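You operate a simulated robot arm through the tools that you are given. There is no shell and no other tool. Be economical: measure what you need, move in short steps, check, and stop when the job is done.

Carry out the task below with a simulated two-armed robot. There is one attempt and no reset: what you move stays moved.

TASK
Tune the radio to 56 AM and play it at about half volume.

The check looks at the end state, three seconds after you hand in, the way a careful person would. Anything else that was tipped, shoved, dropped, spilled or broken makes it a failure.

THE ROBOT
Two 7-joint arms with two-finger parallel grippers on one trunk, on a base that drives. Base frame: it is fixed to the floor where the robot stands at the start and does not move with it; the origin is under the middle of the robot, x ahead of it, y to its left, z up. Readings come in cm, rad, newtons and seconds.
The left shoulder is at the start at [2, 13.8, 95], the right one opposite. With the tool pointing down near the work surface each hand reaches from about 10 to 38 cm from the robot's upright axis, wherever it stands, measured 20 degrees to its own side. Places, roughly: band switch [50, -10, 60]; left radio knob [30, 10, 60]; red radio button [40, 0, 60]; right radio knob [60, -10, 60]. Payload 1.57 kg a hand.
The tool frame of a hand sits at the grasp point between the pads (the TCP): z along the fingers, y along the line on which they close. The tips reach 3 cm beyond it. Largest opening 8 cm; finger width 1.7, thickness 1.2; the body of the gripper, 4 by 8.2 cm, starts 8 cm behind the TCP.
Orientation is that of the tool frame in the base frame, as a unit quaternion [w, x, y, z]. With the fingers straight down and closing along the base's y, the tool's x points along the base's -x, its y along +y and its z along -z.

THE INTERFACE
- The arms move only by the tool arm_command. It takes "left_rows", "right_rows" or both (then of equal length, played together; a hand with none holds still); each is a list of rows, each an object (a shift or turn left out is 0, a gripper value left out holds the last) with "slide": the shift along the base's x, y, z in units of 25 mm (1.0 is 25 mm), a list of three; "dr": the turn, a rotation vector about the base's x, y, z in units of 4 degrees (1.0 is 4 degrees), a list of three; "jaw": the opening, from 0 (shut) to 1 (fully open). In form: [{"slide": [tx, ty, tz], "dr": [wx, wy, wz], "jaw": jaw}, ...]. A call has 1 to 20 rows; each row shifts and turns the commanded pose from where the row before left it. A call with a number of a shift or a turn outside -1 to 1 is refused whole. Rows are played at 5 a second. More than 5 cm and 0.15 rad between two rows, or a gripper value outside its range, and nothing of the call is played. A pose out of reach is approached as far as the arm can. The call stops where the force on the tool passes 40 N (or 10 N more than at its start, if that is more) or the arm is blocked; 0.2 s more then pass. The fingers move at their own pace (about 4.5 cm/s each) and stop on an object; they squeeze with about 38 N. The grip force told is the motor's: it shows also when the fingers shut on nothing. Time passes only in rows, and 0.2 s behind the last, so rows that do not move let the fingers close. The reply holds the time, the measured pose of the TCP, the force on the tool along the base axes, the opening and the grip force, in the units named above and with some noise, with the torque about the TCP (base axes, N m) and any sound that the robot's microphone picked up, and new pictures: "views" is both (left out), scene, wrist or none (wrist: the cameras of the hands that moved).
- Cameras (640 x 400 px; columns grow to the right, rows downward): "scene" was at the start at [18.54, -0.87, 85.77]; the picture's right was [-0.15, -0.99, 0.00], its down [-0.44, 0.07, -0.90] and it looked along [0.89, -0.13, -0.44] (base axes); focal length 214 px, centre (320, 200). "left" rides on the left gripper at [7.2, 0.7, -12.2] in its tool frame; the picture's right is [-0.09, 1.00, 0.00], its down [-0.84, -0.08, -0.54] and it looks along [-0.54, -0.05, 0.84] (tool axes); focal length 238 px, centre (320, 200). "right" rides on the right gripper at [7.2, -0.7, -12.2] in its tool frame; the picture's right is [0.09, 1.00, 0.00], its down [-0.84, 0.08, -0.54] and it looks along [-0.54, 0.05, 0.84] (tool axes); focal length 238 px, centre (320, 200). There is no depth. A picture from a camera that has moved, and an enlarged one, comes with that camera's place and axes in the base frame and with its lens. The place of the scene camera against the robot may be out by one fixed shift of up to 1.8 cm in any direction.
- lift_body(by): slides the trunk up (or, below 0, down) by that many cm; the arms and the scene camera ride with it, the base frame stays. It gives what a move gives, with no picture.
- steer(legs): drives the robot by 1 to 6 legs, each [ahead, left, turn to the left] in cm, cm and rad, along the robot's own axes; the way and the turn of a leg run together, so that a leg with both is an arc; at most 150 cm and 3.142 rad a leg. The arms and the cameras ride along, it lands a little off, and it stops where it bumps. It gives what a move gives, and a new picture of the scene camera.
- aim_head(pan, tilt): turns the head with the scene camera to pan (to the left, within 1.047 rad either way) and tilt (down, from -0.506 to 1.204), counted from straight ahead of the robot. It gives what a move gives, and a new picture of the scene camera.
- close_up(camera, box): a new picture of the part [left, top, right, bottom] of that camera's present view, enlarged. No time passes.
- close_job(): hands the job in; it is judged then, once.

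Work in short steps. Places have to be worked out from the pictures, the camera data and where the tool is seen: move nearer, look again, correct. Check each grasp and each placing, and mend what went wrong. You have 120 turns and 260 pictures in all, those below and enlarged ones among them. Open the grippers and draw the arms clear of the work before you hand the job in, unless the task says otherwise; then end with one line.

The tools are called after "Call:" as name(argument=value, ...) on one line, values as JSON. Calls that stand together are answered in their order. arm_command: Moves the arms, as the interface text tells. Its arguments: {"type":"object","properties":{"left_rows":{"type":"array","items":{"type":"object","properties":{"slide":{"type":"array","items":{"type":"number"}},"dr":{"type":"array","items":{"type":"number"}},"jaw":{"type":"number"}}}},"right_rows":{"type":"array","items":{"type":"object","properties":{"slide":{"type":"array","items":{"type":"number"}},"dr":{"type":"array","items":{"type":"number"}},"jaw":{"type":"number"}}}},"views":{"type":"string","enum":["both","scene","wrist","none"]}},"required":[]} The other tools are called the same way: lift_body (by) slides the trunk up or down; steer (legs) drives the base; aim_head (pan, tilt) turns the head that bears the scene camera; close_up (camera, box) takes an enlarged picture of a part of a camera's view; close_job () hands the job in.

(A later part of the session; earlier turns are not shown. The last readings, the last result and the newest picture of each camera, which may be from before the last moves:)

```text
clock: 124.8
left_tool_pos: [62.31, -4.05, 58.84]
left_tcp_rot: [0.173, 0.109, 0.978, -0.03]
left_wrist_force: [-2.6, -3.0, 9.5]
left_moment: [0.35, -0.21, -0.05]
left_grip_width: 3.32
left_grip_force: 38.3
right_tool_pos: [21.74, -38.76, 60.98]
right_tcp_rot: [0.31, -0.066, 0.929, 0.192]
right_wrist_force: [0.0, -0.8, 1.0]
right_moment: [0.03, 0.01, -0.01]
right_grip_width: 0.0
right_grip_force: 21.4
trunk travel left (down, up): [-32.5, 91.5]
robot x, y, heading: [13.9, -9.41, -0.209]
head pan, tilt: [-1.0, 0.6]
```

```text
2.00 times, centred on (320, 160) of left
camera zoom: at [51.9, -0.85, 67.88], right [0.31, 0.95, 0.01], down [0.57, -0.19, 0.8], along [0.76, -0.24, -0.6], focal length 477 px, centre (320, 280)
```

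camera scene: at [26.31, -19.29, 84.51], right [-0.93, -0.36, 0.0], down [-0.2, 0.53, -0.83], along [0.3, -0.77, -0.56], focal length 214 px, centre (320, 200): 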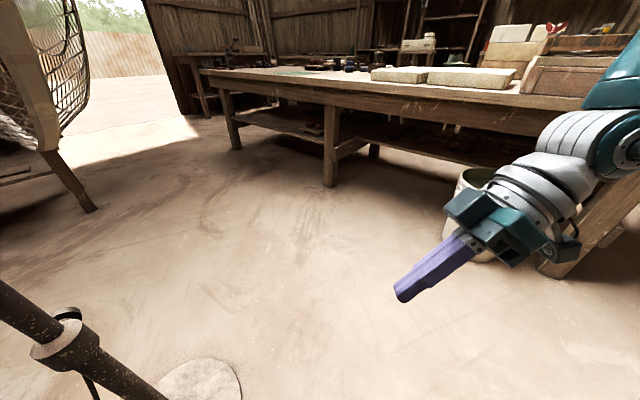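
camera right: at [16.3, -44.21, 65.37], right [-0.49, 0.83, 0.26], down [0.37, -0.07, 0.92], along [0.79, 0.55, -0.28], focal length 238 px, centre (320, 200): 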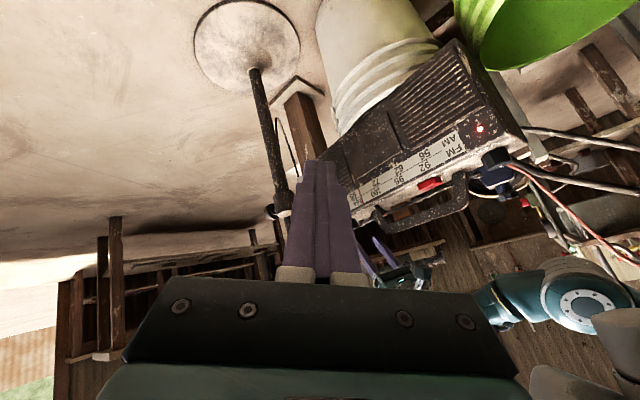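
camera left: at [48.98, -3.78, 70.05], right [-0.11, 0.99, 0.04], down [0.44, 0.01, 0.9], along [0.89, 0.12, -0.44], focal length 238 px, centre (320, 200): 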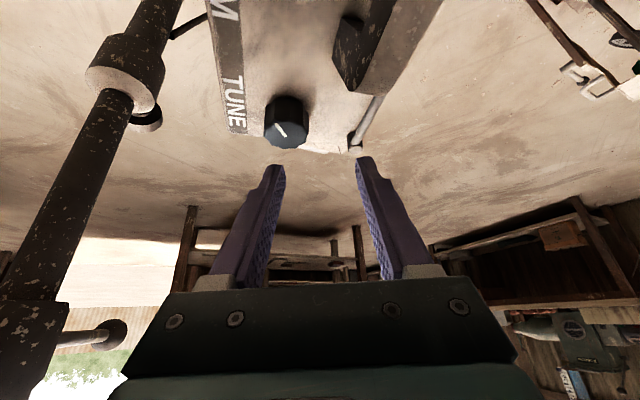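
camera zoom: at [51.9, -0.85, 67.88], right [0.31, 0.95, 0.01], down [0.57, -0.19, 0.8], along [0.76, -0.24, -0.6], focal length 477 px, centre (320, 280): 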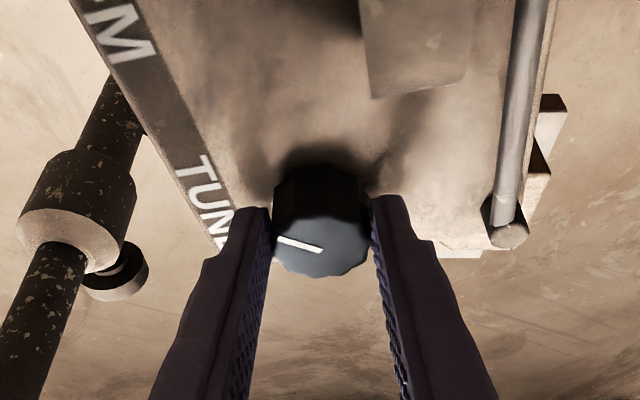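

Works beautifully: 40° moved the needle from ~103 to ~101.5, so about 215° more. Release, rewind 56°, and re-close.

Call:
arm_command(left_rows=[{"jaw": 0.53}, {"slide": [0, 0, 0.03]}, {"dr": [0, 0, -1], "slide": [0.006, 0.022, 0]}, {"dr": [0, 0, -1], "slide": [0.007, 0.021, 0]}, {"dr": [0, 0, -1], "slide": [0.009, 0.02, 0]}, {"dr": [0, 0, -1], "slide": [0.01, 0.02, 0]}, {"dr": [0, 0, -1], "slide": [0.012, 0.019, 0]}, {"dr": [0, 0, -1], "slide": [0.013, 0.018, 0]}, {"dr": [0, 0, -1], "slide": [0.014, 0.018, 0]}, {"dr": [0, 0, -1], "slide": [0.015, 0.016, 0]}, {"dr": [0, 0, -1], "slide": [0.016, 0.015, 0]}, {"dr": [0, 0, -1], "slide": [0.018, 0.014, 0]}, {"dr": [0, 0, -1], "slide": [0.018, 0.013, 0]}, {"dr": [0, 0, -1], "slide": [0.019, 0.012, 0]}, {"dr": [0, 0, -1], "slide": [0.02, 0.01, 0]}, {"dr": [0, 0, -1], "slide": [0.02, 0.009, 0]}], views="none")

Call:
close_up(camera="left", box=[220, 60, 420, 260])

```text
clock: 128.2
left_tool_pos: [62.81, -3.49, 58.87]
left_tcp_rot: [0.136, 0.556, 0.813, -0.106]
left_wrist_force: [0.2, 0.5, 0.0]
left_moment: [0.01, 0.02, 0.03]
left_grip_width: 4.26
left_grip_force: 0.0
right_tool_pos: [21.74, -38.53, 60.94]
right_tcp_rot: [0.309, -0.066, 0.929, 0.192]
right_wrist_force: [1.0, -0.8, -0.1]
right_moment: [-0.02, -0.03, 0.01]
right_grip_width: 0.0
right_grip_force: 21.5
trunk travel left (down, up): [-32.5, 91.5]
robot x, y, heading: [13.65, -9.29, -0.208]
head pan, tilt: [-1.0, 0.6]
```

```text
2.00 times, centred on (320, 160) of left
camera zoom: at [59.7, 6.99, 67.94], right [0.96, 0.28, 0.01], down [0.16, -0.58, 0.8], along [0.23, -0.76, -0.6], focal length 477 px, centre (320, 280)
```

zoom: 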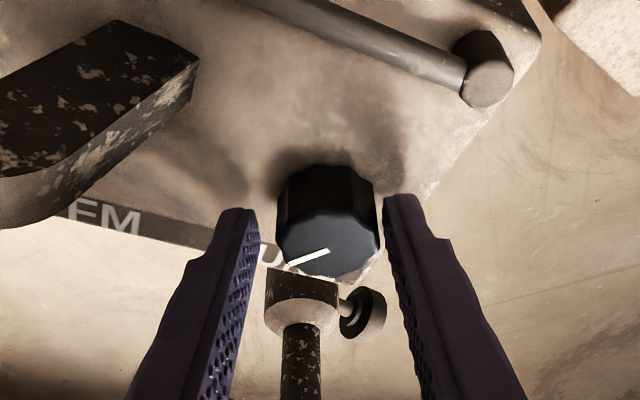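

Knob 3 mm toward one pad; correct, grip and turn 56° counter-clockwise.

Call:
arm_command(left_rows=[{"slide": [0.108, 0.032, 0], "jaw": 0.5}, {"jaw": 0.46}, {"jaw": 0.42}, {"jaw": 0.38}, {"jaw": 0.36}, {"dr": [0, 0, 1], "slide": [-0.021, -0.01, 0]}, {"dr": [0, 0, 1], "slide": [-0.021, -0.011, 0]}, {"dr": [0, 0, 1], "slide": [-0.02, -0.013, 0]}, {"dr": [0, 0, 1], "slide": [-0.019, -0.014, 0]}, {"dr": [0, 0, 1], "slide": [-0.019, -0.015, 0]}, {"dr": [0, 0, 1], "slide": [-0.017, -0.016, 0]}, {"dr": [0, 0, 1], "slide": [-0.016, -0.017, 0]}, {"dr": [0, 0, 1], "slide": [-0.015, -0.019, 0]}, {"dr": [0, 0, 1], "slide": [-0.014, -0.019, 0]}, {"dr": [0, 0, 1], "slide": [-0.013, -0.02, 0]}, {"dr": [0, 0, 1], "slide": [-0.011, -0.021, 0]}, {"dr": [0, 0, 1], "slide": [-0.01, -0.021, 0]}, {"dr": [0, 0, 1], "slide": [-0.007, -0.022, 0]}, {"dr": [0, 0, 1], "slide": [-0.006, -0.023, 0]}, {}], views="none")

Call:
close_up(camera="right", box=[320, 90, 560, 290])

```text
clock: 132.4
left_tool_pos: [62.45, -3.98, 58.87]
left_tcp_rot: [0.171, 0.108, 0.979, -0.03]
left_wrist_force: [-3.3, -0.6, 1.4]
left_moment: [0.5, 0.18, 0.0]
left_grip_width: 3.34
left_grip_force: 38.0
right_tool_pos: [21.64, -38.48, 60.92]
right_tcp_rot: [0.309, -0.066, 0.929, 0.193]
right_wrist_force: [-0.3, 0.4, 0.0]
right_moment: [0.0, 0.01, 0.01]
right_grip_width: 0.01
right_grip_force: 21.0
trunk travel left (down, up): [-32.5, 91.5]
robot x, y, heading: [13.74, -9.87, -0.212]
head pan, tilt: [-1.0, 0.6]
```

```text
2.00 times, centred on (440, 190) of right
camera zoom: at [9.22, -44.07, 65.39], right [-0.31, 0.91, 0.26], down [0.35, -0.14, 0.92], along [0.88, 0.38, -0.28], focal length 477 px, centre (80, 220)
```

zoom: 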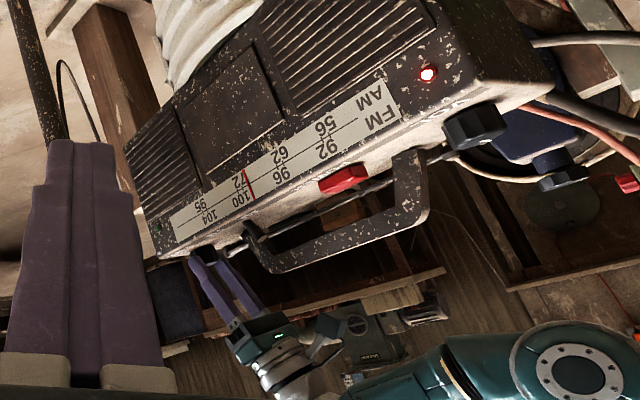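

Needle now just past 100/72 toward 96. Next cycle: release, rewind 56°, re-grip in one call, then turn again.

Call:
arm_command(left_rows=[{"jaw": 0.53}, {"dr": [0, 0, -1], "slide": [0.009, 0.023, 0]}, {"dr": [0, 0, -1], "slide": [0.01, 0.022, 0]}, {"dr": [0, 0, -1], "slide": [0.012, 0.021, 0]}, {"dr": [0, 0, -1], "slide": [0.014, 0.021, 0]}, {"dr": [0, 0, -1], "slide": [0.016, 0.02, 0]}, {"dr": [0, 0, -1], "slide": [0.017, 0.019, 0]}, {"dr": [0, 0, -1], "slide": [0.018, 0.019, 0]}, {"dr": [0, 0, -1], "slide": [0.019, 0.017, 0]}, {"dr": [0, 0, -1], "slide": [0.02, 0.016, 0]}, {"dr": [0, 0, -1], "slide": [0.022, 0.015, 0]}, {"dr": [0, 0, -1], "slide": [0.022, 0.013, 0]}, {"dr": [0, 0, -1], "slide": [0.023, 0.011, 0]}, {"dr": [0, 0, -1], "slide": [0.024, 0.009, 0]}, {"dr": [0, 0, -1], "slide": [0.024, 0.008, 0]}, {"jaw": 0.47}, {"jaw": 0.43}, {"jaw": 0.39}, {"jaw": 0.36}, {}], views="none")

Call:
close_up(camera="left", box=[220, 60, 420, 260])

```text
clock: 136.6
left_tool_pos: [63.12, -3.39, 59.05]
left_tcp_rot: [0.138, 0.556, 0.813, -0.107]
left_wrist_force: [-2.3, -0.6, 1.9]
left_moment: [0.13, -0.17, -0.04]
left_grip_width: 3.29
left_grip_force: 36.0
right_tool_pos: [21.8, -38.52, 60.9]
right_tcp_rot: [0.31, -0.066, 0.929, 0.193]
right_wrist_force: [-0.4, -0.5, -0.1]
right_moment: [0.01, 0.02, -0.02]
right_grip_width: 0.0
right_grip_force: 21.6
trunk travel left (down, up): [-32.5, 91.5]
robot x, y, heading: [13.9, -9.71, -0.205]
head pan, tilt: [-1.0, 0.6]
```

```text
2.00 times, centred on (320, 160) of left
camera zoom: at [60.02, 7.02, 68.08], right [0.96, 0.28, 0.01], down [0.16, -0.58, 0.8], along [0.23, -0.76, -0.6], focal length 477 px, centre (320, 280)
```

zoom: 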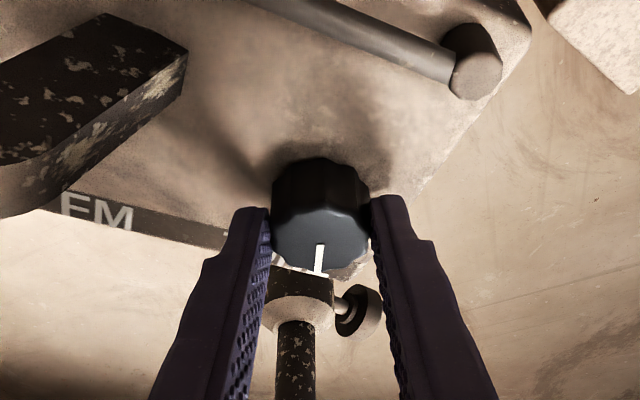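

Gripped squarely with little side force. Turn 56° counter-clockwise, then release and rewind in following call.

Call:
arm_command(left_rows=[{"dr": [0, 0, 1], "slide": [-0.021, -0.01, 0]}, {"dr": [0, 0, 1], "slide": [-0.021, -0.011, 0]}, {"dr": [0, 0, 1], "slide": [-0.02, -0.013, 0]}, {"dr": [0, 0, 1], "slide": [-0.019, -0.014, 0]}, {"dr": [0, 0, 1], "slide": [-0.019, -0.015, 0]}, {"dr": [0, 0, 1], "slide": [-0.017, -0.016, 0]}, {"dr": [0, 0, 1], "slide": [-0.016, -0.017, 0]}, {"dr": [0, 0, 1], "slide": [-0.015, -0.019, 0]}, {"dr": [0, 0, 1], "slide": [-0.014, -0.019, 0]}, {"dr": [0, 0, 1], "slide": [-0.013, -0.02, 0]}, {"dr": [0, 0, 1], "slide": [-0.011, -0.021, 0]}, {"dr": [0, 0, 1], "slide": [-0.01, -0.021, 0]}, {"dr": [0, 0, 1], "slide": [-0.007, -0.022, 0]}, {"dr": [0, 0, 1], "slide": [-0.006, -0.023, 0]}, {}], views="none")

Call:
close_up(camera="right", box=[320, 90, 560, 290])

Call:
arm_command(left_rows=[{"jaw": 0.53}, {"dr": [0, 0, -1], "slide": [0.009, 0.023, 0]}, {"dr": [0, 0, -1], "slide": [0.01, 0.022, 0]}, {"dr": [0, 0, -1], "slide": [0.012, 0.021, 0]}, {"dr": [0, 0, -1], "slide": [0.014, 0.021, 0]}, {"dr": [0, 0, -1], "slide": [0.016, 0.02, 0]}, {"dr": [0, 0, -1], "slide": [0.017, 0.019, 0]}, {"dr": [0, 0, -1], "slide": [0.018, 0.019, 0]}, {"dr": [0, 0, -1], "slide": [0.019, 0.017, 0]}, {"dr": [0, 0, -1], "slide": [0.02, 0.016, 0]}, {"dr": [0, 0, -1], "slide": [0.022, 0.015, 0]}, {"dr": [0, 0, -1], "slide": [0.022, 0.013, 0]}, {"dr": [0, 0, -1], "slide": [0.023, 0.011, 0]}, {"dr": [0, 0, -1], "slide": [0.024, 0.009, 0]}, {"dr": [0, 0, -1], "slide": [0.024, 0.008, 0]}, {"jaw": 0.47}, {"jaw": 0.43}, {"jaw": 0.39}, {"jaw": 0.36}, {}], views="none")

Call:
close_up(camera="left", box=[220, 60, 420, 260])

```text
clock: 139.8
left_tool_pos: [62.73, -3.93, 59.08]
left_tcp_rot: [0.172, 0.11, 0.979, -0.029]
left_wrist_force: [-1.1, 0.5, 15.2]
left_moment: [0.33, -0.45, 0.01]
left_grip_width: 3.3
left_grip_force: 38.0
right_tool_pos: [21.85, -38.54, 61.0]
right_tcp_rot: [0.31, -0.065, 0.929, 0.192]
right_wrist_force: [0.2, -0.2, 0.0]
right_moment: [-0.01, 0.0, -0.02]
right_grip_width: 0.0
right_grip_force: 21.8
trunk travel left (down, up): [-32.5, 91.5]
robot x, y, heading: [14.05, -9.03, -0.206]
head pan, tilt: [-1.0, 0.6]
```

```text
2.00 times, centred on (440, 190) of right
camera zoom: at [9.49, -44.0, 65.36], right [-0.31, 0.91, 0.26], down [0.35, -0.14, 0.93], along [0.88, 0.38, -0.28], focal length 477 px, centre (80, 220)
```

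zoom: 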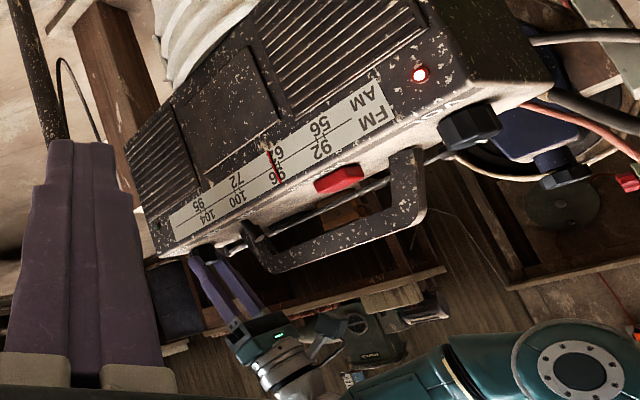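

```text
clock: 144.0
left_tool_pos: [63.21, -3.49, 58.93]
left_tcp_rot: [0.138, 0.557, 0.812, -0.107]
left_wrist_force: [-1.7, -0.7, 2.3]
left_moment: [0.17, -0.33, -0.01]
left_grip_width: 3.34
left_grip_force: 38.3
right_tool_pos: [21.78, -38.44, 60.95]
right_tcp_rot: [0.309, -0.066, 0.929, 0.192]
right_wrist_force: [-0.2, 0.1, -0.5]
right_moment: [-0.03, 0.02, 0.01]
right_grip_width: 0.01
right_grip_force: 21.3
trunk travel left (down, up): [-32.5, 91.5]
robot x, y, heading: [14.14, -9.93, -0.204]
head pan, tilt: [-1.0, 0.6]
```

```text
2.00 times, centred on (320, 160) of left
camera zoom: at [60.19, 6.99, 67.97], right [0.96, 0.28, 0.01], down [0.16, -0.58, 0.8], along [0.23, -0.76, -0.6], focal length 477 px, centre (320, 280)
```

zoom: 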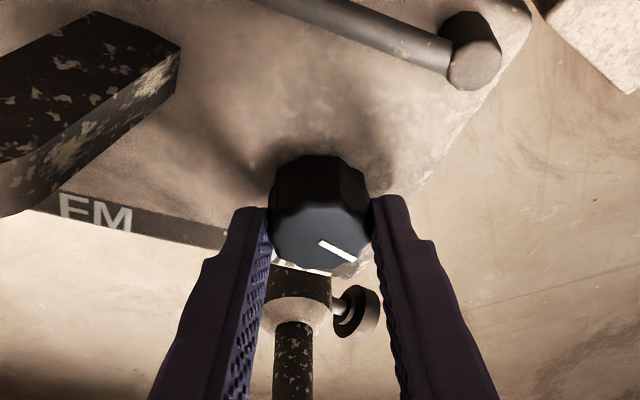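

Needle at 96/62 now; about 95° more. Turn 56° again.

Call:
arm_command(left_rows=[{"dr": [0, 0, 1], "slide": [-0.021, -0.01, 0.003]}, {"dr": [0, 0, 1], "slide": [-0.021, -0.011, 0.003]}, {"dr": [0, 0, 1], "slide": [-0.02, -0.013, 0.003]}, {"dr": [0, 0, 1], "slide": [-0.019, -0.014, 0.003]}, {"dr": [0, 0, 1], "slide": [-0.019, -0.015, 0.003]}, {"dr": [0, 0, 1], "slide": [-0.017, -0.016, 0.003]}, {"dr": [0, 0, 1], "slide": [-0.016, -0.017, 0.003]}, {"dr": [0, 0, 1], "slide": [-0.015, -0.019, 0.003]}, {"dr": [0, 0, 1], "slide": [-0.014, -0.019, 0.003]}, {"dr": [0, 0, 1], "slide": [-0.013, -0.02, 0.003]}, {"dr": [0, 0, 1], "slide": [-0.011, -0.021, 0.003]}, {"dr": [0, 0, 1], "slide": [-0.01, -0.021, 0.003]}, {"dr": [0, 0, 1], "slide": [-0.007, -0.022, 0.003]}, {"dr": [0, 0, 1], "slide": [-0.006, -0.023, 0.003]}, {}], views="none")

Call:
close_up(camera="right", box=[380, 110, 500, 210])

Call:
arm_command(left_rows=[{"jaw": 0.53}, {"dr": [0, 0, -1], "slide": [0.009, 0.023, 0]}, {"dr": [0, 0, -1], "slide": [0.01, 0.022, 0]}, {"dr": [0, 0, -1], "slide": [0.012, 0.021, 0]}, {"dr": [0, 0, -1], "slide": [0.014, 0.021, 0]}, {"dr": [0, 0, -1], "slide": [0.016, 0.02, 0]}, {"dr": [0, 0, -1], "slide": [0.017, 0.019, 0]}, {"dr": [0, 0, -1], "slide": [0.018, 0.019, 0]}, {"dr": [0, 0, -1], "slide": [0.019, 0.017, 0]}, {"dr": [0, 0, -1], "slide": [0.02, 0.016, 0]}, {"dr": [0, 0, -1], "slide": [0.022, 0.015, 0]}, {"dr": [0, 0, -1], "slide": [0.022, 0.013, 0]}, {"dr": [0, 0, -1], "slide": [0.023, 0.011, 0]}, {"dr": [0, 0, -1], "slide": [0.024, 0.009, 0]}, {"dr": [0, 0, -1], "slide": [0.024, 0.008, 0]}, {"jaw": 0.47}, {"jaw": 0.43}, {"jaw": 0.39}, {"jaw": 0.36}, {}], views="none")

Call:
close_up(camera="left", box=[220, 60, 420, 260])

```text
clock: 147.2
left_tool_pos: [62.52, -4.08, 58.89]
left_tcp_rot: [0.169, 0.11, 0.979, -0.03]
left_wrist_force: [-0.8, 1.0, 0.0]
left_moment: [0.57, 0.69, 0.0]
left_grip_width: 3.3
left_grip_force: 38.0
right_tool_pos: [21.61, -38.52, 60.92]
right_tcp_rot: [0.31, -0.065, 0.929, 0.193]
right_wrist_force: [1.0, -0.3, 0.9]
right_moment: [0.04, 0.01, -0.04]
right_grip_width: 0.0
right_grip_force: 21.6
trunk travel left (down, up): [-32.5, 91.5]
robot x, y, heading: [13.71, -9.51, -0.2]
head pan, tilt: [-1.0, 0.6]
```

```text
4.00 times, centred on (440, 160) of right
camera zoom: at [9.23, -44.03, 65.38], right [-0.31, 0.91, 0.26], down [0.35, -0.14, 0.92], along [0.88, 0.38, -0.28], focal length 953 px, centre (-160, 360)
```

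zoom: 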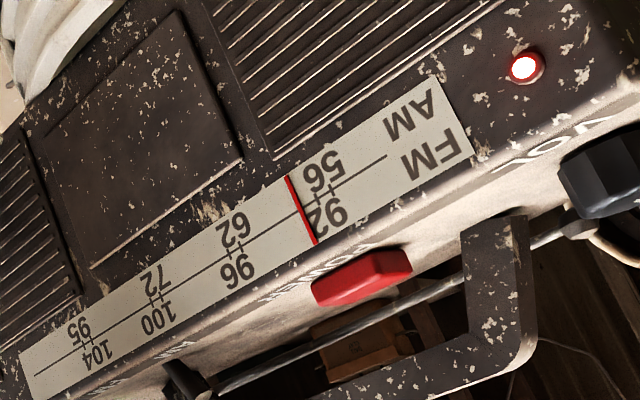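

```text
clock: 151.4
left_tool_pos: [63.04, -3.37, 59.11]
left_tcp_rot: [0.137, 0.556, 0.813, -0.106]
left_wrist_force: [-3.3, -0.7, 0.2]
left_moment: [0.05, -0.15, 0.0]
left_grip_width: 3.32
left_grip_force: 27.0
right_tool_pos: [21.62, -38.61, 60.96]
right_tcp_rot: [0.31, -0.066, 0.929, 0.192]
right_wrist_force: [0.1, -0.4, 0.5]
right_moment: [0.0, 0.01, -0.01]
right_grip_width: 0.0
right_grip_force: 21.7
trunk travel left (down, up): [-32.5, 91.5]
robot x, y, heading: [13.9, -9.56, -0.2]
head pan, tilt: [-1.0, 0.6]
```

```text
2.00 times, centred on (320, 160) of left
camera zoom: at [60.1, 7.0, 68.12], right [0.96, 0.28, 0.01], down [0.16, -0.58, 0.8], along [0.23, -0.76, -0.6], focal length 477 px, centre (320, 280)
```

zoom: 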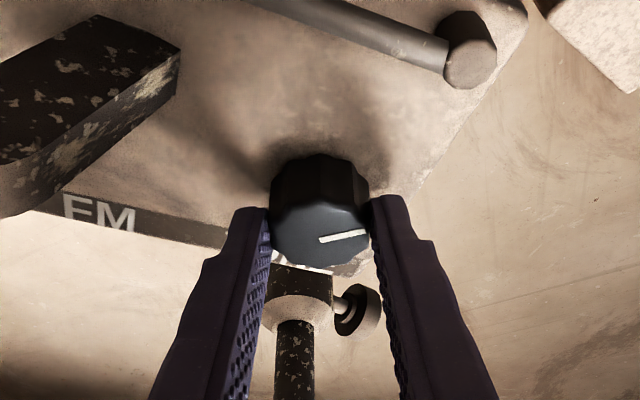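

Needle is just short of 56. I zoom on the tick marks to decide the last few degrees.

Call:
close_up(camera="right", box=[415, 130, 475, 180])

```text
8.00 times, centred on (445, 155) of right
camera zoom: at [9.23, -44.08, 65.39], right [-0.31, 0.91, 0.26], down [0.35, -0.14, 0.92], along [0.88, 0.38, -0.28], focal length 1907 px, centre (-680, 560)
```

zoom: 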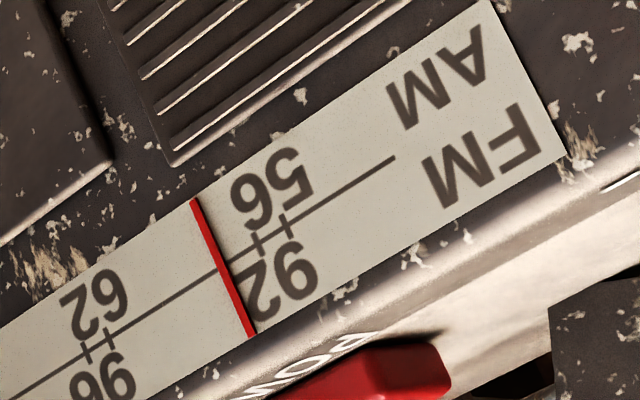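

56's own tick is the right-hand one of the pair; the needle needs about 27° more. Turn 24° and check.

Call:
arm_command(left_rows=[{"dr": [0, 0, 1], "slide": [-0.021, -0.01, 0]}, {"dr": [0, 0, 1], "slide": [-0.021, -0.011, 0]}, {"dr": [0, 0, 1], "slide": [-0.02, -0.013, 0]}, {"dr": [0, 0, 1], "slide": [-0.019, -0.014, 0]}, {"dr": [0, 0, 1], "slide": [-0.019, -0.015, 0]}, {"dr": [0, 0, 1], "slide": [-0.017, -0.016, 0]}, {}, {}], views="none")

Call:
close_up(camera="right", box=[415, 130, 475, 180])

```text
clock: 153.2
left_tool_pos: [62.87, -3.67, 59.01]
left_tcp_rot: [0.156, 0.374, 0.911, -0.075]
left_wrist_force: [-2.6, 1.0, 3.0]
left_moment: [0.48, -0.21, 0.02]
left_grip_width: 3.31
left_grip_force: 37.9
right_tool_pos: [21.71, -38.47, 60.98]
right_tcp_rot: [0.309, -0.066, 0.929, 0.193]
right_wrist_force: [-0.1, 0.4, 0.0]
right_moment: [0.01, 0.01, -0.01]
right_grip_width: 0.02
right_grip_force: 21.2
trunk travel left (down, up): [-32.5, 91.5]
robot x, y, heading: [13.52, -9.27, -0.203]
head pan, tilt: [-1.0, 0.6]
```

```text
8.00 times, centred on (445, 155) of right
camera zoom: at [9.27, -43.99, 65.37], right [-0.31, 0.91, 0.26], down [0.35, -0.14, 0.92], along [0.88, 0.38, -0.28], focal length 1907 px, centre (-680, 560)
```

zoom: 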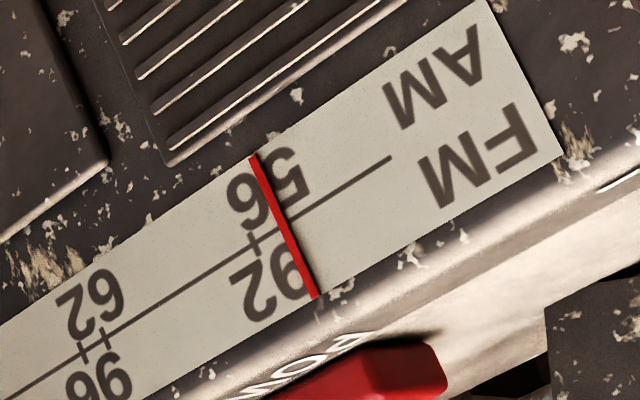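

The needle lies exactly on the 56 tick. Release, lift off, and re-check (and listen).

Call:
arm_command(left_rows=[{"jaw": 0.45}, {"jaw": 0.6}, {}, {"slide": [0, 0, 0.6]}, {"slide": [0, 0, 0.8]}, {"slide": [0, 0, 0.8]}, {"slide": [0, 0.3, 0.6]}, {}], views="none")

Call:
close_up(camera="right", box=[415, 130, 475, 180])

Call:
close_up(camera="right", box=[320, 60, 600, 290])

Call:
close_up(camera="left", box=[0, 0, 640, 400])

```text
clock: 155.0
left_tool_pos: [62.9, -2.82, 66.08]
left_tcp_rot: [0.155, 0.375, 0.911, -0.076]
left_wrist_force: [0.5, -0.2, 0.3]
left_moment: [0.03, 0.0, 0.0]
left_grip_width: 4.78
left_grip_force: 0.1
right_tool_pos: [21.71, -38.6, 60.98]
right_tcp_rot: [0.309, -0.066, 0.929, 0.192]
right_wrist_force: [-0.9, 0.8, 0.0]
right_moment: [0.0, -0.02, -0.01]
right_grip_width: 0.0
right_grip_force: 21.7
trunk travel left (down, up): [-32.5, 91.5]
robot x, y, heading: [14.01, -9.72, -0.204]
head pan, tilt: [-1.0, 0.6]
```

```text
8.00 times, centred on (445, 155) of right
camera zoom: at [9.32, -44.07, 65.39], right [-0.31, 0.91, 0.26], down [0.35, -0.14, 0.93], along [0.88, 0.38, -0.28], focal length 1907 px, centre (-680, 560)
```

zoom: 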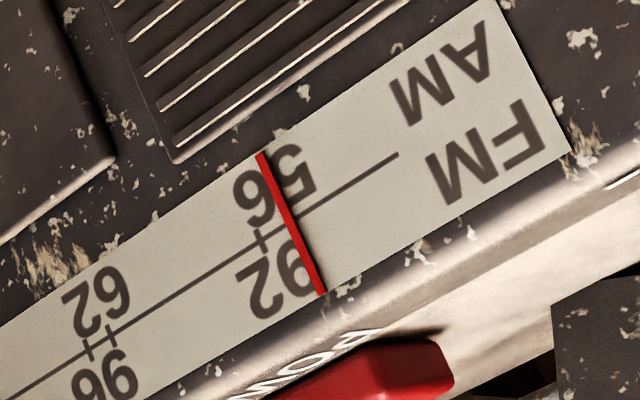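

```text
1.74 times, centred on (460, 175) of right
camera zoom: at [9.32, -44.07, 65.39], right [-0.31, 0.91, 0.26], down [0.35, -0.14, 0.93], along [0.88, 0.38, -0.28], focal length 414 px, centre (76, 244)
```

zoom: 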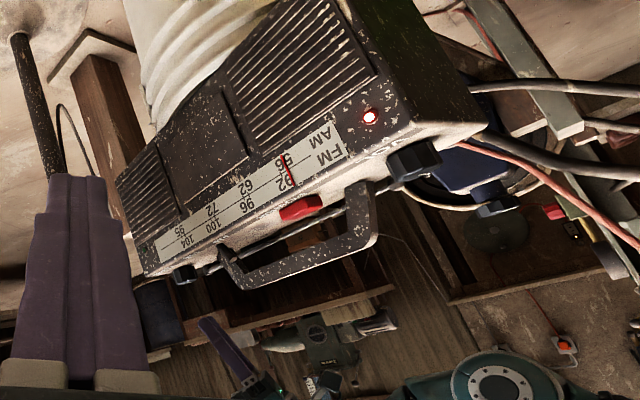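

```text
1.00 times, centred on (320, 200) of left (not enlarged: the box is as wide or as high as the picture)
camera zoom: at [55.79, 5.48, 75.23], right [0.77, 0.64, 0.01], down [0.38, -0.47, 0.8], along [0.52, -0.6, -0.6], focal length 238 px, centre (320, 200)
```

zoom: 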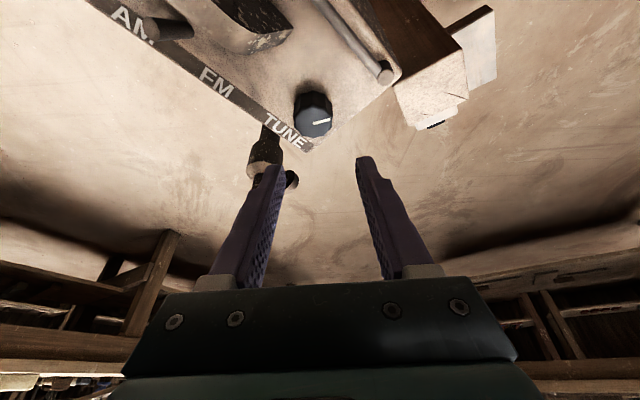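

Tuned: needle on 56 (AM), LED on. TUNE's mark sits ~43° clockwise of 12 o'clock here and the scale begins at 12 o'clock, so VOL (mark at 12 o'clock, silence) is evidently at minimum. Raise the hand and drive backwards so that the VOL knob comes under it.

Call:
arm_command(left_rows=[{"slide": [0, 0.2, 0.8]}, {"slide": [0, 0.2, 0.8]}, {"slide": [0, 0, 0.8]}, {"slide": [0, 0, 0.8]}, {"dr": [0, 0, 1]}, {"dr": [0, 0, 1]}, {"dr": [0, 0, 1]}, {"dr": [0, 0, 1]}], views="none")

Call:
steer(legs=[[-31, 0, 0]])

Call:
close_up(camera="left", box=[0, 0, 640, 400])

Call:
close_up(camera="right", box=[0, 0, 640, 400])

```text
clock: 156.8
left_tool_pos: [63.01, -1.87, 74.09]
left_tcp_rot: [0.166, 0.245, 0.954, -0.052]
left_wrist_force: [-0.2, 0.5, -0.3]
left_moment: [0.05, 0.03, 0.0]
left_grip_width: 4.79
left_grip_force: 0.0
right_tool_pos: [21.8, -38.47, 60.94]
right_tcp_rot: [0.309, -0.066, 0.929, 0.192]
right_wrist_force: [0.2, 0.9, 0.3]
right_moment: [0.0, 0.01, 0.01]
right_grip_width: 0.0
right_grip_force: 21.5
trunk travel left (down, up): [-32.5, 91.5]
robot x, y, heading: [14.02, -9.38, -0.205]
head pan, tilt: [-1.0, 0.6]
```

```text
clock: 158.9
left_tool_pos: [33.03, 4.48, 74.15]
left_tcp_rot: [0.165, 0.243, 0.954, -0.053]
left_wrist_force: [0.2, -0.6, 0.2]
left_moment: [0.01, 0.02, -0.04]
left_grip_width: 4.8
left_grip_force: 0.0
right_tool_pos: [-8.28, -32.31, 61.05]
right_tcp_rot: [0.309, -0.067, 0.929, 0.193]
right_wrist_force: [-0.1, 0.7, -0.1]
right_moment: [-0.05, 0.0, 0.04]
right_grip_width: 0.0
right_grip_force: 20.8
trunk travel left (down, up): [-32.5, 91.5]
robot x, y, heading: [-15.81, -3.32, -0.199]
head pan, tilt: [-1.0, 0.6]
camera scene: at [-3.69, -13.08, 84.51], right [-0.93, -0.36, 0.0], down [-0.2, 0.53, -0.83], along [0.3, -0.77, -0.56], focal length 214 px, centre (320, 200)
```

scene: 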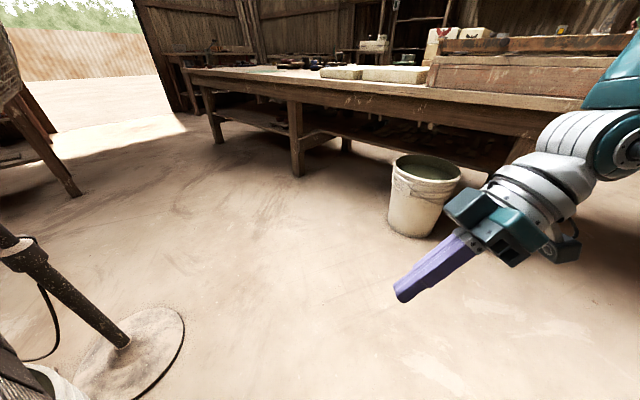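

```text
1.00 times, centred on (320, 200) of left (not enlarged: the box is as wide or as high as the picture)
camera zoom: at [23.86, 10.41, 83.16], right [0.56, 0.83, 0.01], down [0.5, -0.34, 0.8], along [0.67, -0.44, -0.6], focal length 238 px, centre (320, 200)
```

zoom: 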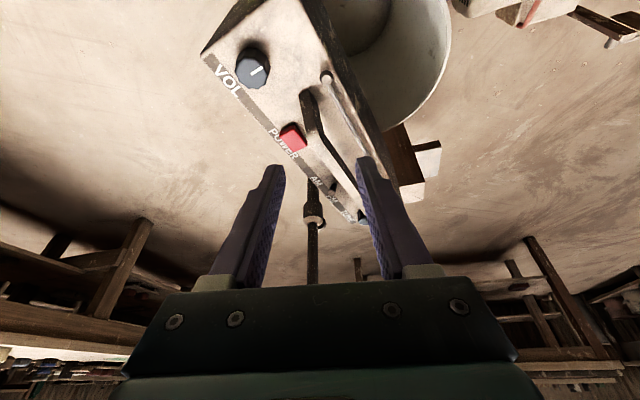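

```text
1.00 times, centred on (320, 200) of right (not enlarged: the box is as wide or as high as the picture)
camera zoom: at [-20.58, -37.9, 65.38], right [-0.32, 0.91, 0.26], down [0.35, -0.14, 0.93], along [0.88, 0.39, -0.28], focal length 238 px, centre (320, 200)
```

zoom: 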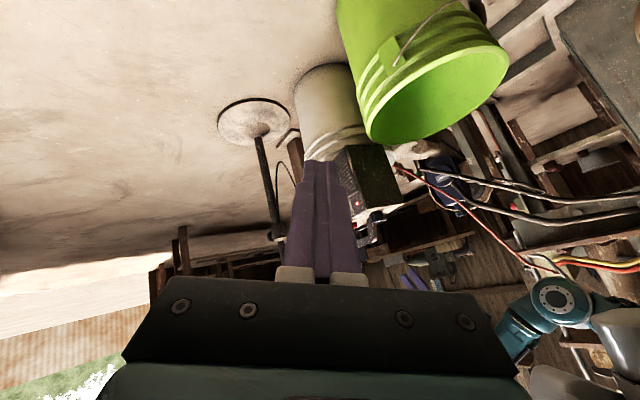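

VOL at ≈(29.9,−1.6). Move over it with wider jaw, yaw back to −10°.

Call:
arm_command(left_rows=[{"slide": [-0.13, -0.2, 0], "dr": [0, 0, 1], "jaw": 0.82}, {"slide": [-0.13, -0.2, -0.2], "dr": [0, 0, 1]}, {"slide": [-0.13, -0.2, -0.3], "dr": [0, 0, 1]}, {"slide": [-0.13, -0.2, -0.3], "dr": [0, 0, 1]}, {"slide": [-0.13, -0.2, -0.3], "dr": [0, 0, 1]}, {"slide": [-0.13, -0.2, -0.3], "dr": [0, 0, 1]}, {"slide": [-0.13, -0.2, -0.3]}, {"slide": [-0.13, -0.2, -0.3]}, {"slide": [-0.13, -0.2, -0.4]}, {"slide": [-0.13, -0.2, -0.4]}, {"slide": [-0.13, -0.2, -0.4]}, {"slide": [-0.13, -0.2, -0.4]}], views="none")

Call:
close_up(camera="left", box=[180, 0, 460, 260])

```text
clock: 161.5
left_tool_pos: [29.11, -1.57, 64.95]
left_tcp_rot: [0.173, 0.039, 0.984, -0.016]
left_wrist_force: [-0.1, -0.2, 0.7]
left_moment: [-0.02, 0.01, -0.03]
left_grip_width: 6.55
left_grip_force: 0.1
right_tool_pos: [-8.19, -32.26, 60.85]
right_tcp_rot: [0.309, -0.066, 0.929, 0.192]
right_wrist_force: [0.6, -0.1, -0.1]
right_moment: [0.02, 0.03, -0.04]
right_grip_width: 0.0
right_grip_force: 21.2
trunk travel left (down, up): [-32.5, 91.5]
robot x, y, heading: [-15.88, -3.23, -0.197]
head pan, tilt: [-1.0, 0.6]
```

```text
1.54 times, centred on (320, 130) of left
camera zoom: at [18.37, 0.11, 74.04], right [0.17, 0.99, 0.01], down [0.59, -0.11, 0.8], along [0.79, -0.13, -0.6], focal length 367 px, centre (320, 308)
```

zoom: 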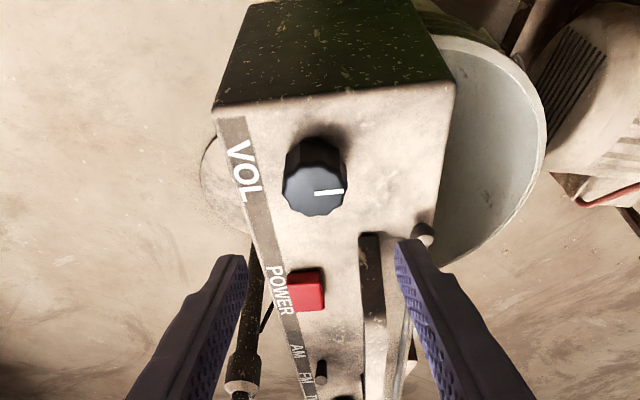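

VOL ≈(29.9,−2.0), 3.3 cm wide. Descend and close to just wider than the knob, then check.

Call:
arm_command(left_rows=[{"slide": [0, -0.12, -0.4], "jaw": 0.6}, {"slide": [0, 0, -0.5]}, {"slide": [0, 0, -0.5]}, {"slide": [0, 0, -0.5]}, {"slide": [0, 0, -0.5], "jaw": 0.5}, {"jaw": 0.46}, {}], views="none")

Call:
close_up(camera="left", box=[220, 60, 420, 260])

```text
clock: 163.1
left_tool_pos: [29.12, -1.78, 59.08]
left_tcp_rot: [0.173, 0.039, 0.984, -0.017]
left_wrist_force: [0.1, 0.7, 0.5]
left_moment: [-0.01, 0.02, 0.01]
left_grip_width: 3.65
left_grip_force: 0.0
right_tool_pos: [-8.04, -32.32, 60.91]
right_tcp_rot: [0.308, -0.067, 0.929, 0.193]
right_wrist_force: [-0.3, -1.3, -0.4]
right_moment: [-0.02, 0.01, 0.03]
right_grip_width: 0.01
right_grip_force: 21.0
trunk travel left (down, up): [-32.5, 91.5]
robot x, y, heading: [-16.06, -3.3, -0.206]
head pan, tilt: [-1.0, 0.6]
```

```text
2.00 times, centred on (320, 160) of left
camera zoom: at [18.41, -0.11, 68.13], right [0.17, 0.99, 0.01], down [0.59, -0.11, 0.8], along [0.79, -0.13, -0.6], focal length 477 px, centre (320, 280)
```

zoom: 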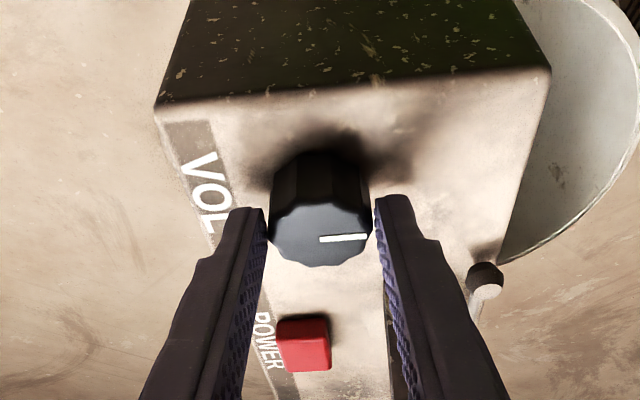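

Nicely centred. Grip and turn 20° clockwise first, watching and listening.

Call:
arm_command(left_rows=[{"jaw": 0.42}, {"jaw": 0.38}, {"jaw": 0.36}, {"dr": [0, 0, -1], "slide": [0.003, 0.0235, 0]}, {"dr": [0, 0, -1], "slide": [0.0045, 0.0233, 0]}, {"dr": [0, 0, -1], "slide": [0.006, 0.0229, 0]}, {"dr": [0, 0, -1], "slide": [0.008, 0.0224, 0]}, {"dr": [0, 0, -1], "slide": [0.009, 0.0218, 0]}, {}], views="none")

Call:
close_up(camera="left", box=[220, 60, 420, 260])

```text
clock: 165.1
left_tool_pos: [29.22, -1.55, 59.13]
left_tcp_rot: [0.167, 0.21, 0.962, -0.047]
left_wrist_force: [1.6, -0.3, -0.9]
left_moment: [0.42, -0.1, 0.01]
left_grip_width: 3.33
left_grip_force: 38.0
right_tool_pos: [-8.2, -32.35, 61.01]
right_tcp_rot: [0.309, -0.068, 0.929, 0.193]
right_wrist_force: [0.8, 0.2, 0.1]
right_moment: [0.01, 0.01, 0.02]
right_grip_width: 0.01
right_grip_force: 20.9
trunk travel left (down, up): [-32.5, 91.5]
robot x, y, heading: [-15.72, -3.03, -0.199]
head pan, tilt: [-1.0, 0.6]
```

```text
2.00 times, centred on (320, 160) of left
camera zoom: at [19.67, 3.77, 68.18], right [0.5, 0.87, 0.01], down [0.52, -0.31, 0.8], along [0.69, -0.39, -0.61], focal length 477 px, centre (320, 280)
```

zoom: 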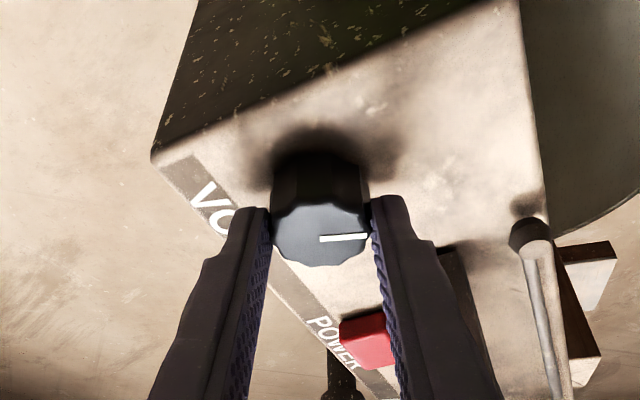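

The knob follows (radio still). Continue to 56°, release; then rewind and re-grip.

Call:
arm_command(left_rows=[{"dr": [0, 0, -1], "slide": [0.011, 0.0211, 0]}, {"dr": [0, 0, -1], "slide": [0.012, 0.0203, 0]}, {"dr": [0, 0, -1], "slide": [0.0136, 0.0194, 0]}, {"dr": [0, 0, -1], "slide": [0.015, 0.0185, 0]}, {"dr": [0, 0, -1], "slide": [0.016, 0.0173, 0]}, {"dr": [0, 0, -1], "slide": [0.017, 0.0162, 0]}, {"dr": [0, 0, -1], "slide": [0.0185, 0.0149, 0]}, {"dr": [0, 0, -1], "slide": [0.0195, 0.0136, 0]}, {"dr": [0, 0, -1], "slide": [0.0203, 0.0122, 0]}, {}, {"jaw": 0.55}, {}], views="none")

Call:
close_up(camera="left", box=[220, 60, 420, 260])

```text
clock: 167.7
left_tool_pos: [29.6, -1.14, 59.02]
left_tcp_rot: [0.144, 0.496, 0.851, -0.096]
left_wrist_force: [0.3, -0.1, -0.9]
left_moment: [0.01, 0.01, 0.03]
left_grip_width: 4.4
left_grip_force: 0.1
right_tool_pos: [-8.14, -32.34, 60.88]
right_tcp_rot: [0.309, -0.067, 0.929, 0.193]
right_wrist_force: [0.5, -0.8, -0.6]
right_moment: [-0.05, 0.01, 0.03]
right_grip_width: 0.0
right_grip_force: 20.8
trunk travel left (down, up): [-32.5, 91.5]
robot x, y, heading: [-16.12, -2.97, -0.201]
head pan, tilt: [-1.0, 0.6]
```

```text
2.00 times, centred on (320, 160) of left
camera zoom: at [25.08, 8.71, 68.09], right [0.91, 0.41, 0.01], down [0.24, -0.55, 0.8], along [0.33, -0.72, -0.6], focal length 477 px, centre (320, 280)
```

zoom: 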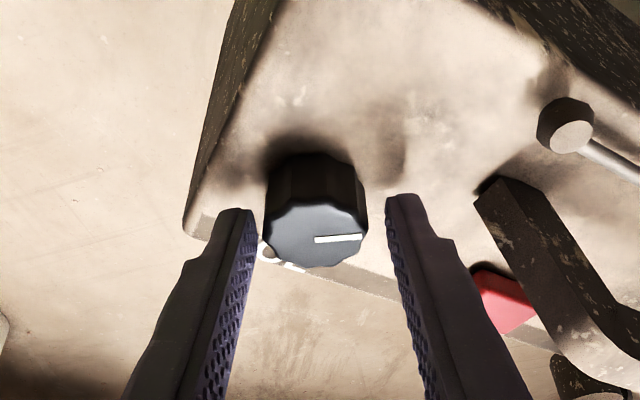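

Good. Rewind 56° and re-grip.

Call:
arm_command(left_rows=[{"dr": [0, 0, 1], "slide": [-0.0203, -0.0122, 0]}, {"dr": [0, 0, 1], "slide": [-0.0195, -0.0136, 0]}, {"dr": [0, 0, 1], "slide": [-0.0185, -0.0149, 0]}, {"dr": [0, 0, 1], "slide": [-0.017, -0.0162, 0]}, {"dr": [0, 0, 1], "slide": [-0.016, -0.0173, 0]}, {"dr": [0, 0, 1], "slide": [-0.015, -0.0185, 0]}, {"dr": [0, 0, 1], "slide": [-0.0136, -0.0194, 0]}, {"dr": [0, 0, 1], "slide": [-0.012, -0.0203, 0]}, {"dr": [0, 0, 1], "slide": [-0.011, -0.0211, 0]}, {"dr": [0, 0, 1], "slide": [-0.009, -0.0218, 0]}, {"dr": [0, 0, 1], "slide": [-0.008, -0.0224, 0]}, {"dr": [0, 0, 1], "slide": [-0.006, -0.0229, 0]}, {"dr": [0, 0, 1], "slide": [-0.0045, -0.0233, 0]}, {"dr": [0, 0, 1], "slide": [-0.003, -0.0235, 0]}, {"jaw": 0.48}, {"jaw": 0.44}, {"jaw": 0.4}, {"jaw": 0.36}, {}], views="none")

Call:
close_up(camera="left", box=[220, 60, 420, 260])

```text
clock: 171.7
left_tool_pos: [29.07, -1.94, 58.98]
left_tcp_rot: [0.172, 0.04, 0.984, -0.017]
left_wrist_force: [0.6, 2.6, 0.8]
left_moment: [0.44, 0.01, 0.03]
left_grip_width: 3.3
left_grip_force: 35.5
right_tool_pos: [-8.18, -32.35, 60.93]
right_tcp_rot: [0.309, -0.068, 0.929, 0.194]
right_wrist_force: [0.2, 0.5, -0.4]
right_moment: [0.01, 0.02, -0.01]
right_grip_width: 0.0
right_grip_force: 21.3
trunk travel left (down, up): [-32.5, 91.5]
robot x, y, heading: [-16.05, -3.37, -0.205]
head pan, tilt: [-1.0, 0.6]
```

```text
2.00 times, centred on (320, 160) of left
camera zoom: at [18.43, -0.12, 68.08], right [0.17, 0.99, 0.01], down [0.59, -0.11, 0.8], along [0.79, -0.13, -0.6], focal length 477 px, centre (320, 280)
```

zoom: 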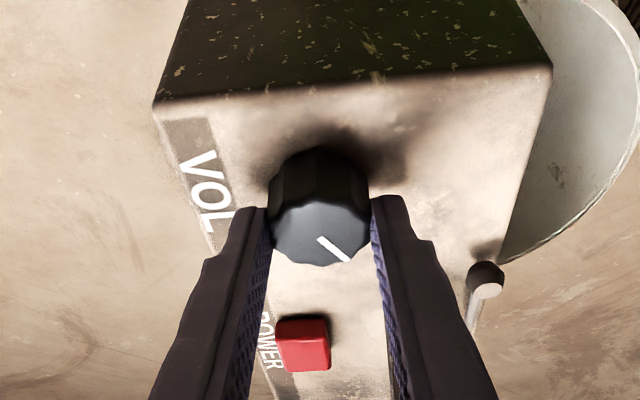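

Second stroke of 56°, then release/rewind/re-grip.

Call:
arm_command(left_rows=[{"dr": [0, 0, -1], "slide": [0.003, 0.0235, 0]}, {"dr": [0, 0, -1], "slide": [0.0045, 0.0233, 0]}, {"dr": [0, 0, -1], "slide": [0.006, 0.0229, 0]}, {"dr": [0, 0, -1], "slide": [0.008, 0.0224, 0]}, {"dr": [0, 0, -1], "slide": [0.009, 0.0218, 0]}, {"dr": [0, 0, -1], "slide": [0.011, 0.0211, 0]}, {"dr": [0, 0, -1], "slide": [0.012, 0.0203, 0]}, {"dr": [0, 0, -1], "slide": [0.0136, 0.0194, 0]}, {"dr": [0, 0, -1], "slide": [0.015, 0.0185, 0]}, {"dr": [0, 0, -1], "slide": [0.016, 0.0173, 0]}, {"dr": [0, 0, -1], "slide": [0.017, 0.0162, 0]}, {"dr": [0, 0, -1], "slide": [0.0185, 0.0149, 0]}, {"dr": [0, 0, -1], "slide": [0.0195, 0.0136, 0]}, {"dr": [0, 0, -1], "slide": [0.0203, 0.0122, 0]}, {}], views="none")

Call:
close_up(camera="left", box=[220, 60, 420, 260])

```text
clock: 174.9
left_tool_pos: [29.4, -1.17, 59.09]
left_tcp_rot: [0.143, 0.497, 0.85, -0.096]
left_wrist_force: [-2.2, -0.2, 0.0]
left_moment: [0.46, -0.17, -0.02]
left_grip_width: 3.3
left_grip_force: 38.1
right_tool_pos: [-8.22, -32.37, 60.92]
right_tcp_rot: [0.309, -0.067, 0.929, 0.193]
right_wrist_force: [0.0, 0.6, 0.7]
right_moment: [-0.01, -0.01, -0.05]
right_grip_width: 0.02
right_grip_force: 21.1
trunk travel left (down, up): [-32.5, 91.5]
robot x, y, heading: [-16.22, -3.59, -0.199]
head pan, tilt: [-1.0, 0.6]
```

```text
2.00 times, centred on (320, 160) of left
camera zoom: at [24.95, 8.76, 68.18], right [0.91, 0.41, 0.01], down [0.24, -0.55, 0.8], along [0.33, -0.72, -0.6], focal length 477 px, centre (320, 280)
```

zoom: 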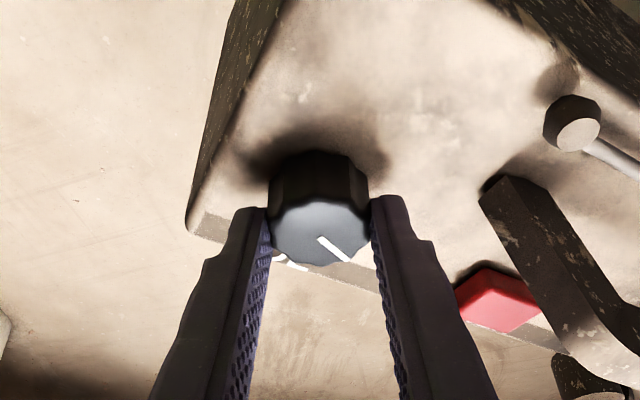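

112° so far, no stop. To know what "half" is I'll look for the end stop carefully. Release, rewind, re-grip.

Call:
arm_command(left_rows=[{"jaw": 0.53}, {"dr": [0, 0, 1], "slide": [-0.0203, -0.0122, 0]}, {"dr": [0, 0, 1], "slide": [-0.0195, -0.0136, 0]}, {"dr": [0, 0, 1], "slide": [-0.0185, -0.0149, 0]}, {"dr": [0, 0, 1], "slide": [-0.017, -0.0162, 0]}, {"dr": [0, 0, 1], "slide": [-0.016, -0.0173, 0]}, {"dr": [0, 0, 1], "slide": [-0.015, -0.0185, 0]}, {"dr": [0, 0, 1], "slide": [-0.0136, -0.0194, 0]}, {"dr": [0, 0, 1], "slide": [-0.012, -0.0203, 0]}, {"dr": [0, 0, 1], "slide": [-0.011, -0.0211, 0]}, {"dr": [0, 0, 1], "slide": [-0.009, -0.0218, 0]}, {"dr": [0, 0, 1], "slide": [-0.008, -0.0224, 0]}, {"dr": [0, 0, 1], "slide": [-0.006, -0.0229, 0]}, {"dr": [0, 0, 1], "slide": [-0.0045, -0.0233, 0]}, {"dr": [0, 0, 1], "slide": [-0.003, -0.0235, 0]}, {"jaw": 0.48}, {"jaw": 0.44}, {"jaw": 0.4}, {"jaw": 0.36}, {}], views="none")

Call:
arm_command(left_rows=[{"dr": [0, 0, -1], "slide": [0.003, 0.0235, 0]}, {"dr": [0, 0, -1], "slide": [0.0045, 0.0233, 0]}, {"dr": [0, 0, -1], "slide": [0.006, 0.0229, 0]}, {"dr": [0, 0, -1], "slide": [0.008, 0.0224, 0]}, {"dr": [0, 0, -1], "slide": [0.009, 0.0218, 0]}, {"dr": [0, 0, -1], "slide": [0.011, 0.0211, 0]}, {"dr": [0, 0, -1], "slide": [0.012, 0.0203, 0]}, {}], views="none")

Call:
close_up(camera="left", box=[220, 60, 420, 260])

```text
clock: 179.1
left_tool_pos: [29.06, -1.62, 59.21]
left_tcp_rot: [0.172, 0.039, 0.984, -0.017]
left_wrist_force: [0.6, 1.9, 0.4]
left_moment: [0.37, 0.01, 0.0]
left_grip_width: 3.3
left_grip_force: 35.8
right_tool_pos: [-8.13, -32.25, 60.85]
right_tcp_rot: [0.309, -0.068, 0.929, 0.194]
right_wrist_force: [0.2, 0.2, 0.1]
right_moment: [0.0, -0.01, 0.0]
right_grip_width: 0.0
right_grip_force: 21.6
trunk travel left (down, up): [-32.5, 91.5]
robot x, y, heading: [-16.53, -3.59, -0.199]
head pan, tilt: [-1.0, 0.6]
```

```text
clock: 180.9
left_tool_pos: [29.22, -1.54, 59.25]
left_tcp_rot: [0.164, 0.277, 0.945, -0.06]
left_wrist_force: [-13.8, -0.2, 31.6]
left_moment: [0.26, 0.27, -0.04]
left_grip_width: 3.34
left_grip_force: 37.8
right_tool_pos: [-8.37, -32.33, 60.98]
right_tcp_rot: [0.309, -0.067, 0.929, 0.193]
right_wrist_force: [0.5, -0.8, 0.7]
right_moment: [0.0, -0.02, 0.01]
right_grip_width: 0.0
right_grip_force: 21.3
trunk travel left (down, up): [-32.5, 91.5]
robot x, y, heading: [-16.16, -3.3, -0.203]
head pan, tilt: [-1.0, 0.6]
```

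```text
2.00 times, centred on (320, 160) of left
camera zoom: at [20.56, 5.12, 68.21], right [0.61, 0.79, 0.01], down [0.47, -0.38, 0.8], along [0.63, -0.49, -0.6], focal length 477 px, centre (320, 280)
```

zoom: 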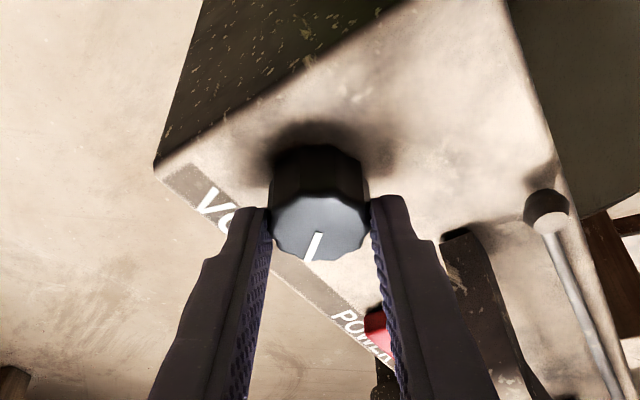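

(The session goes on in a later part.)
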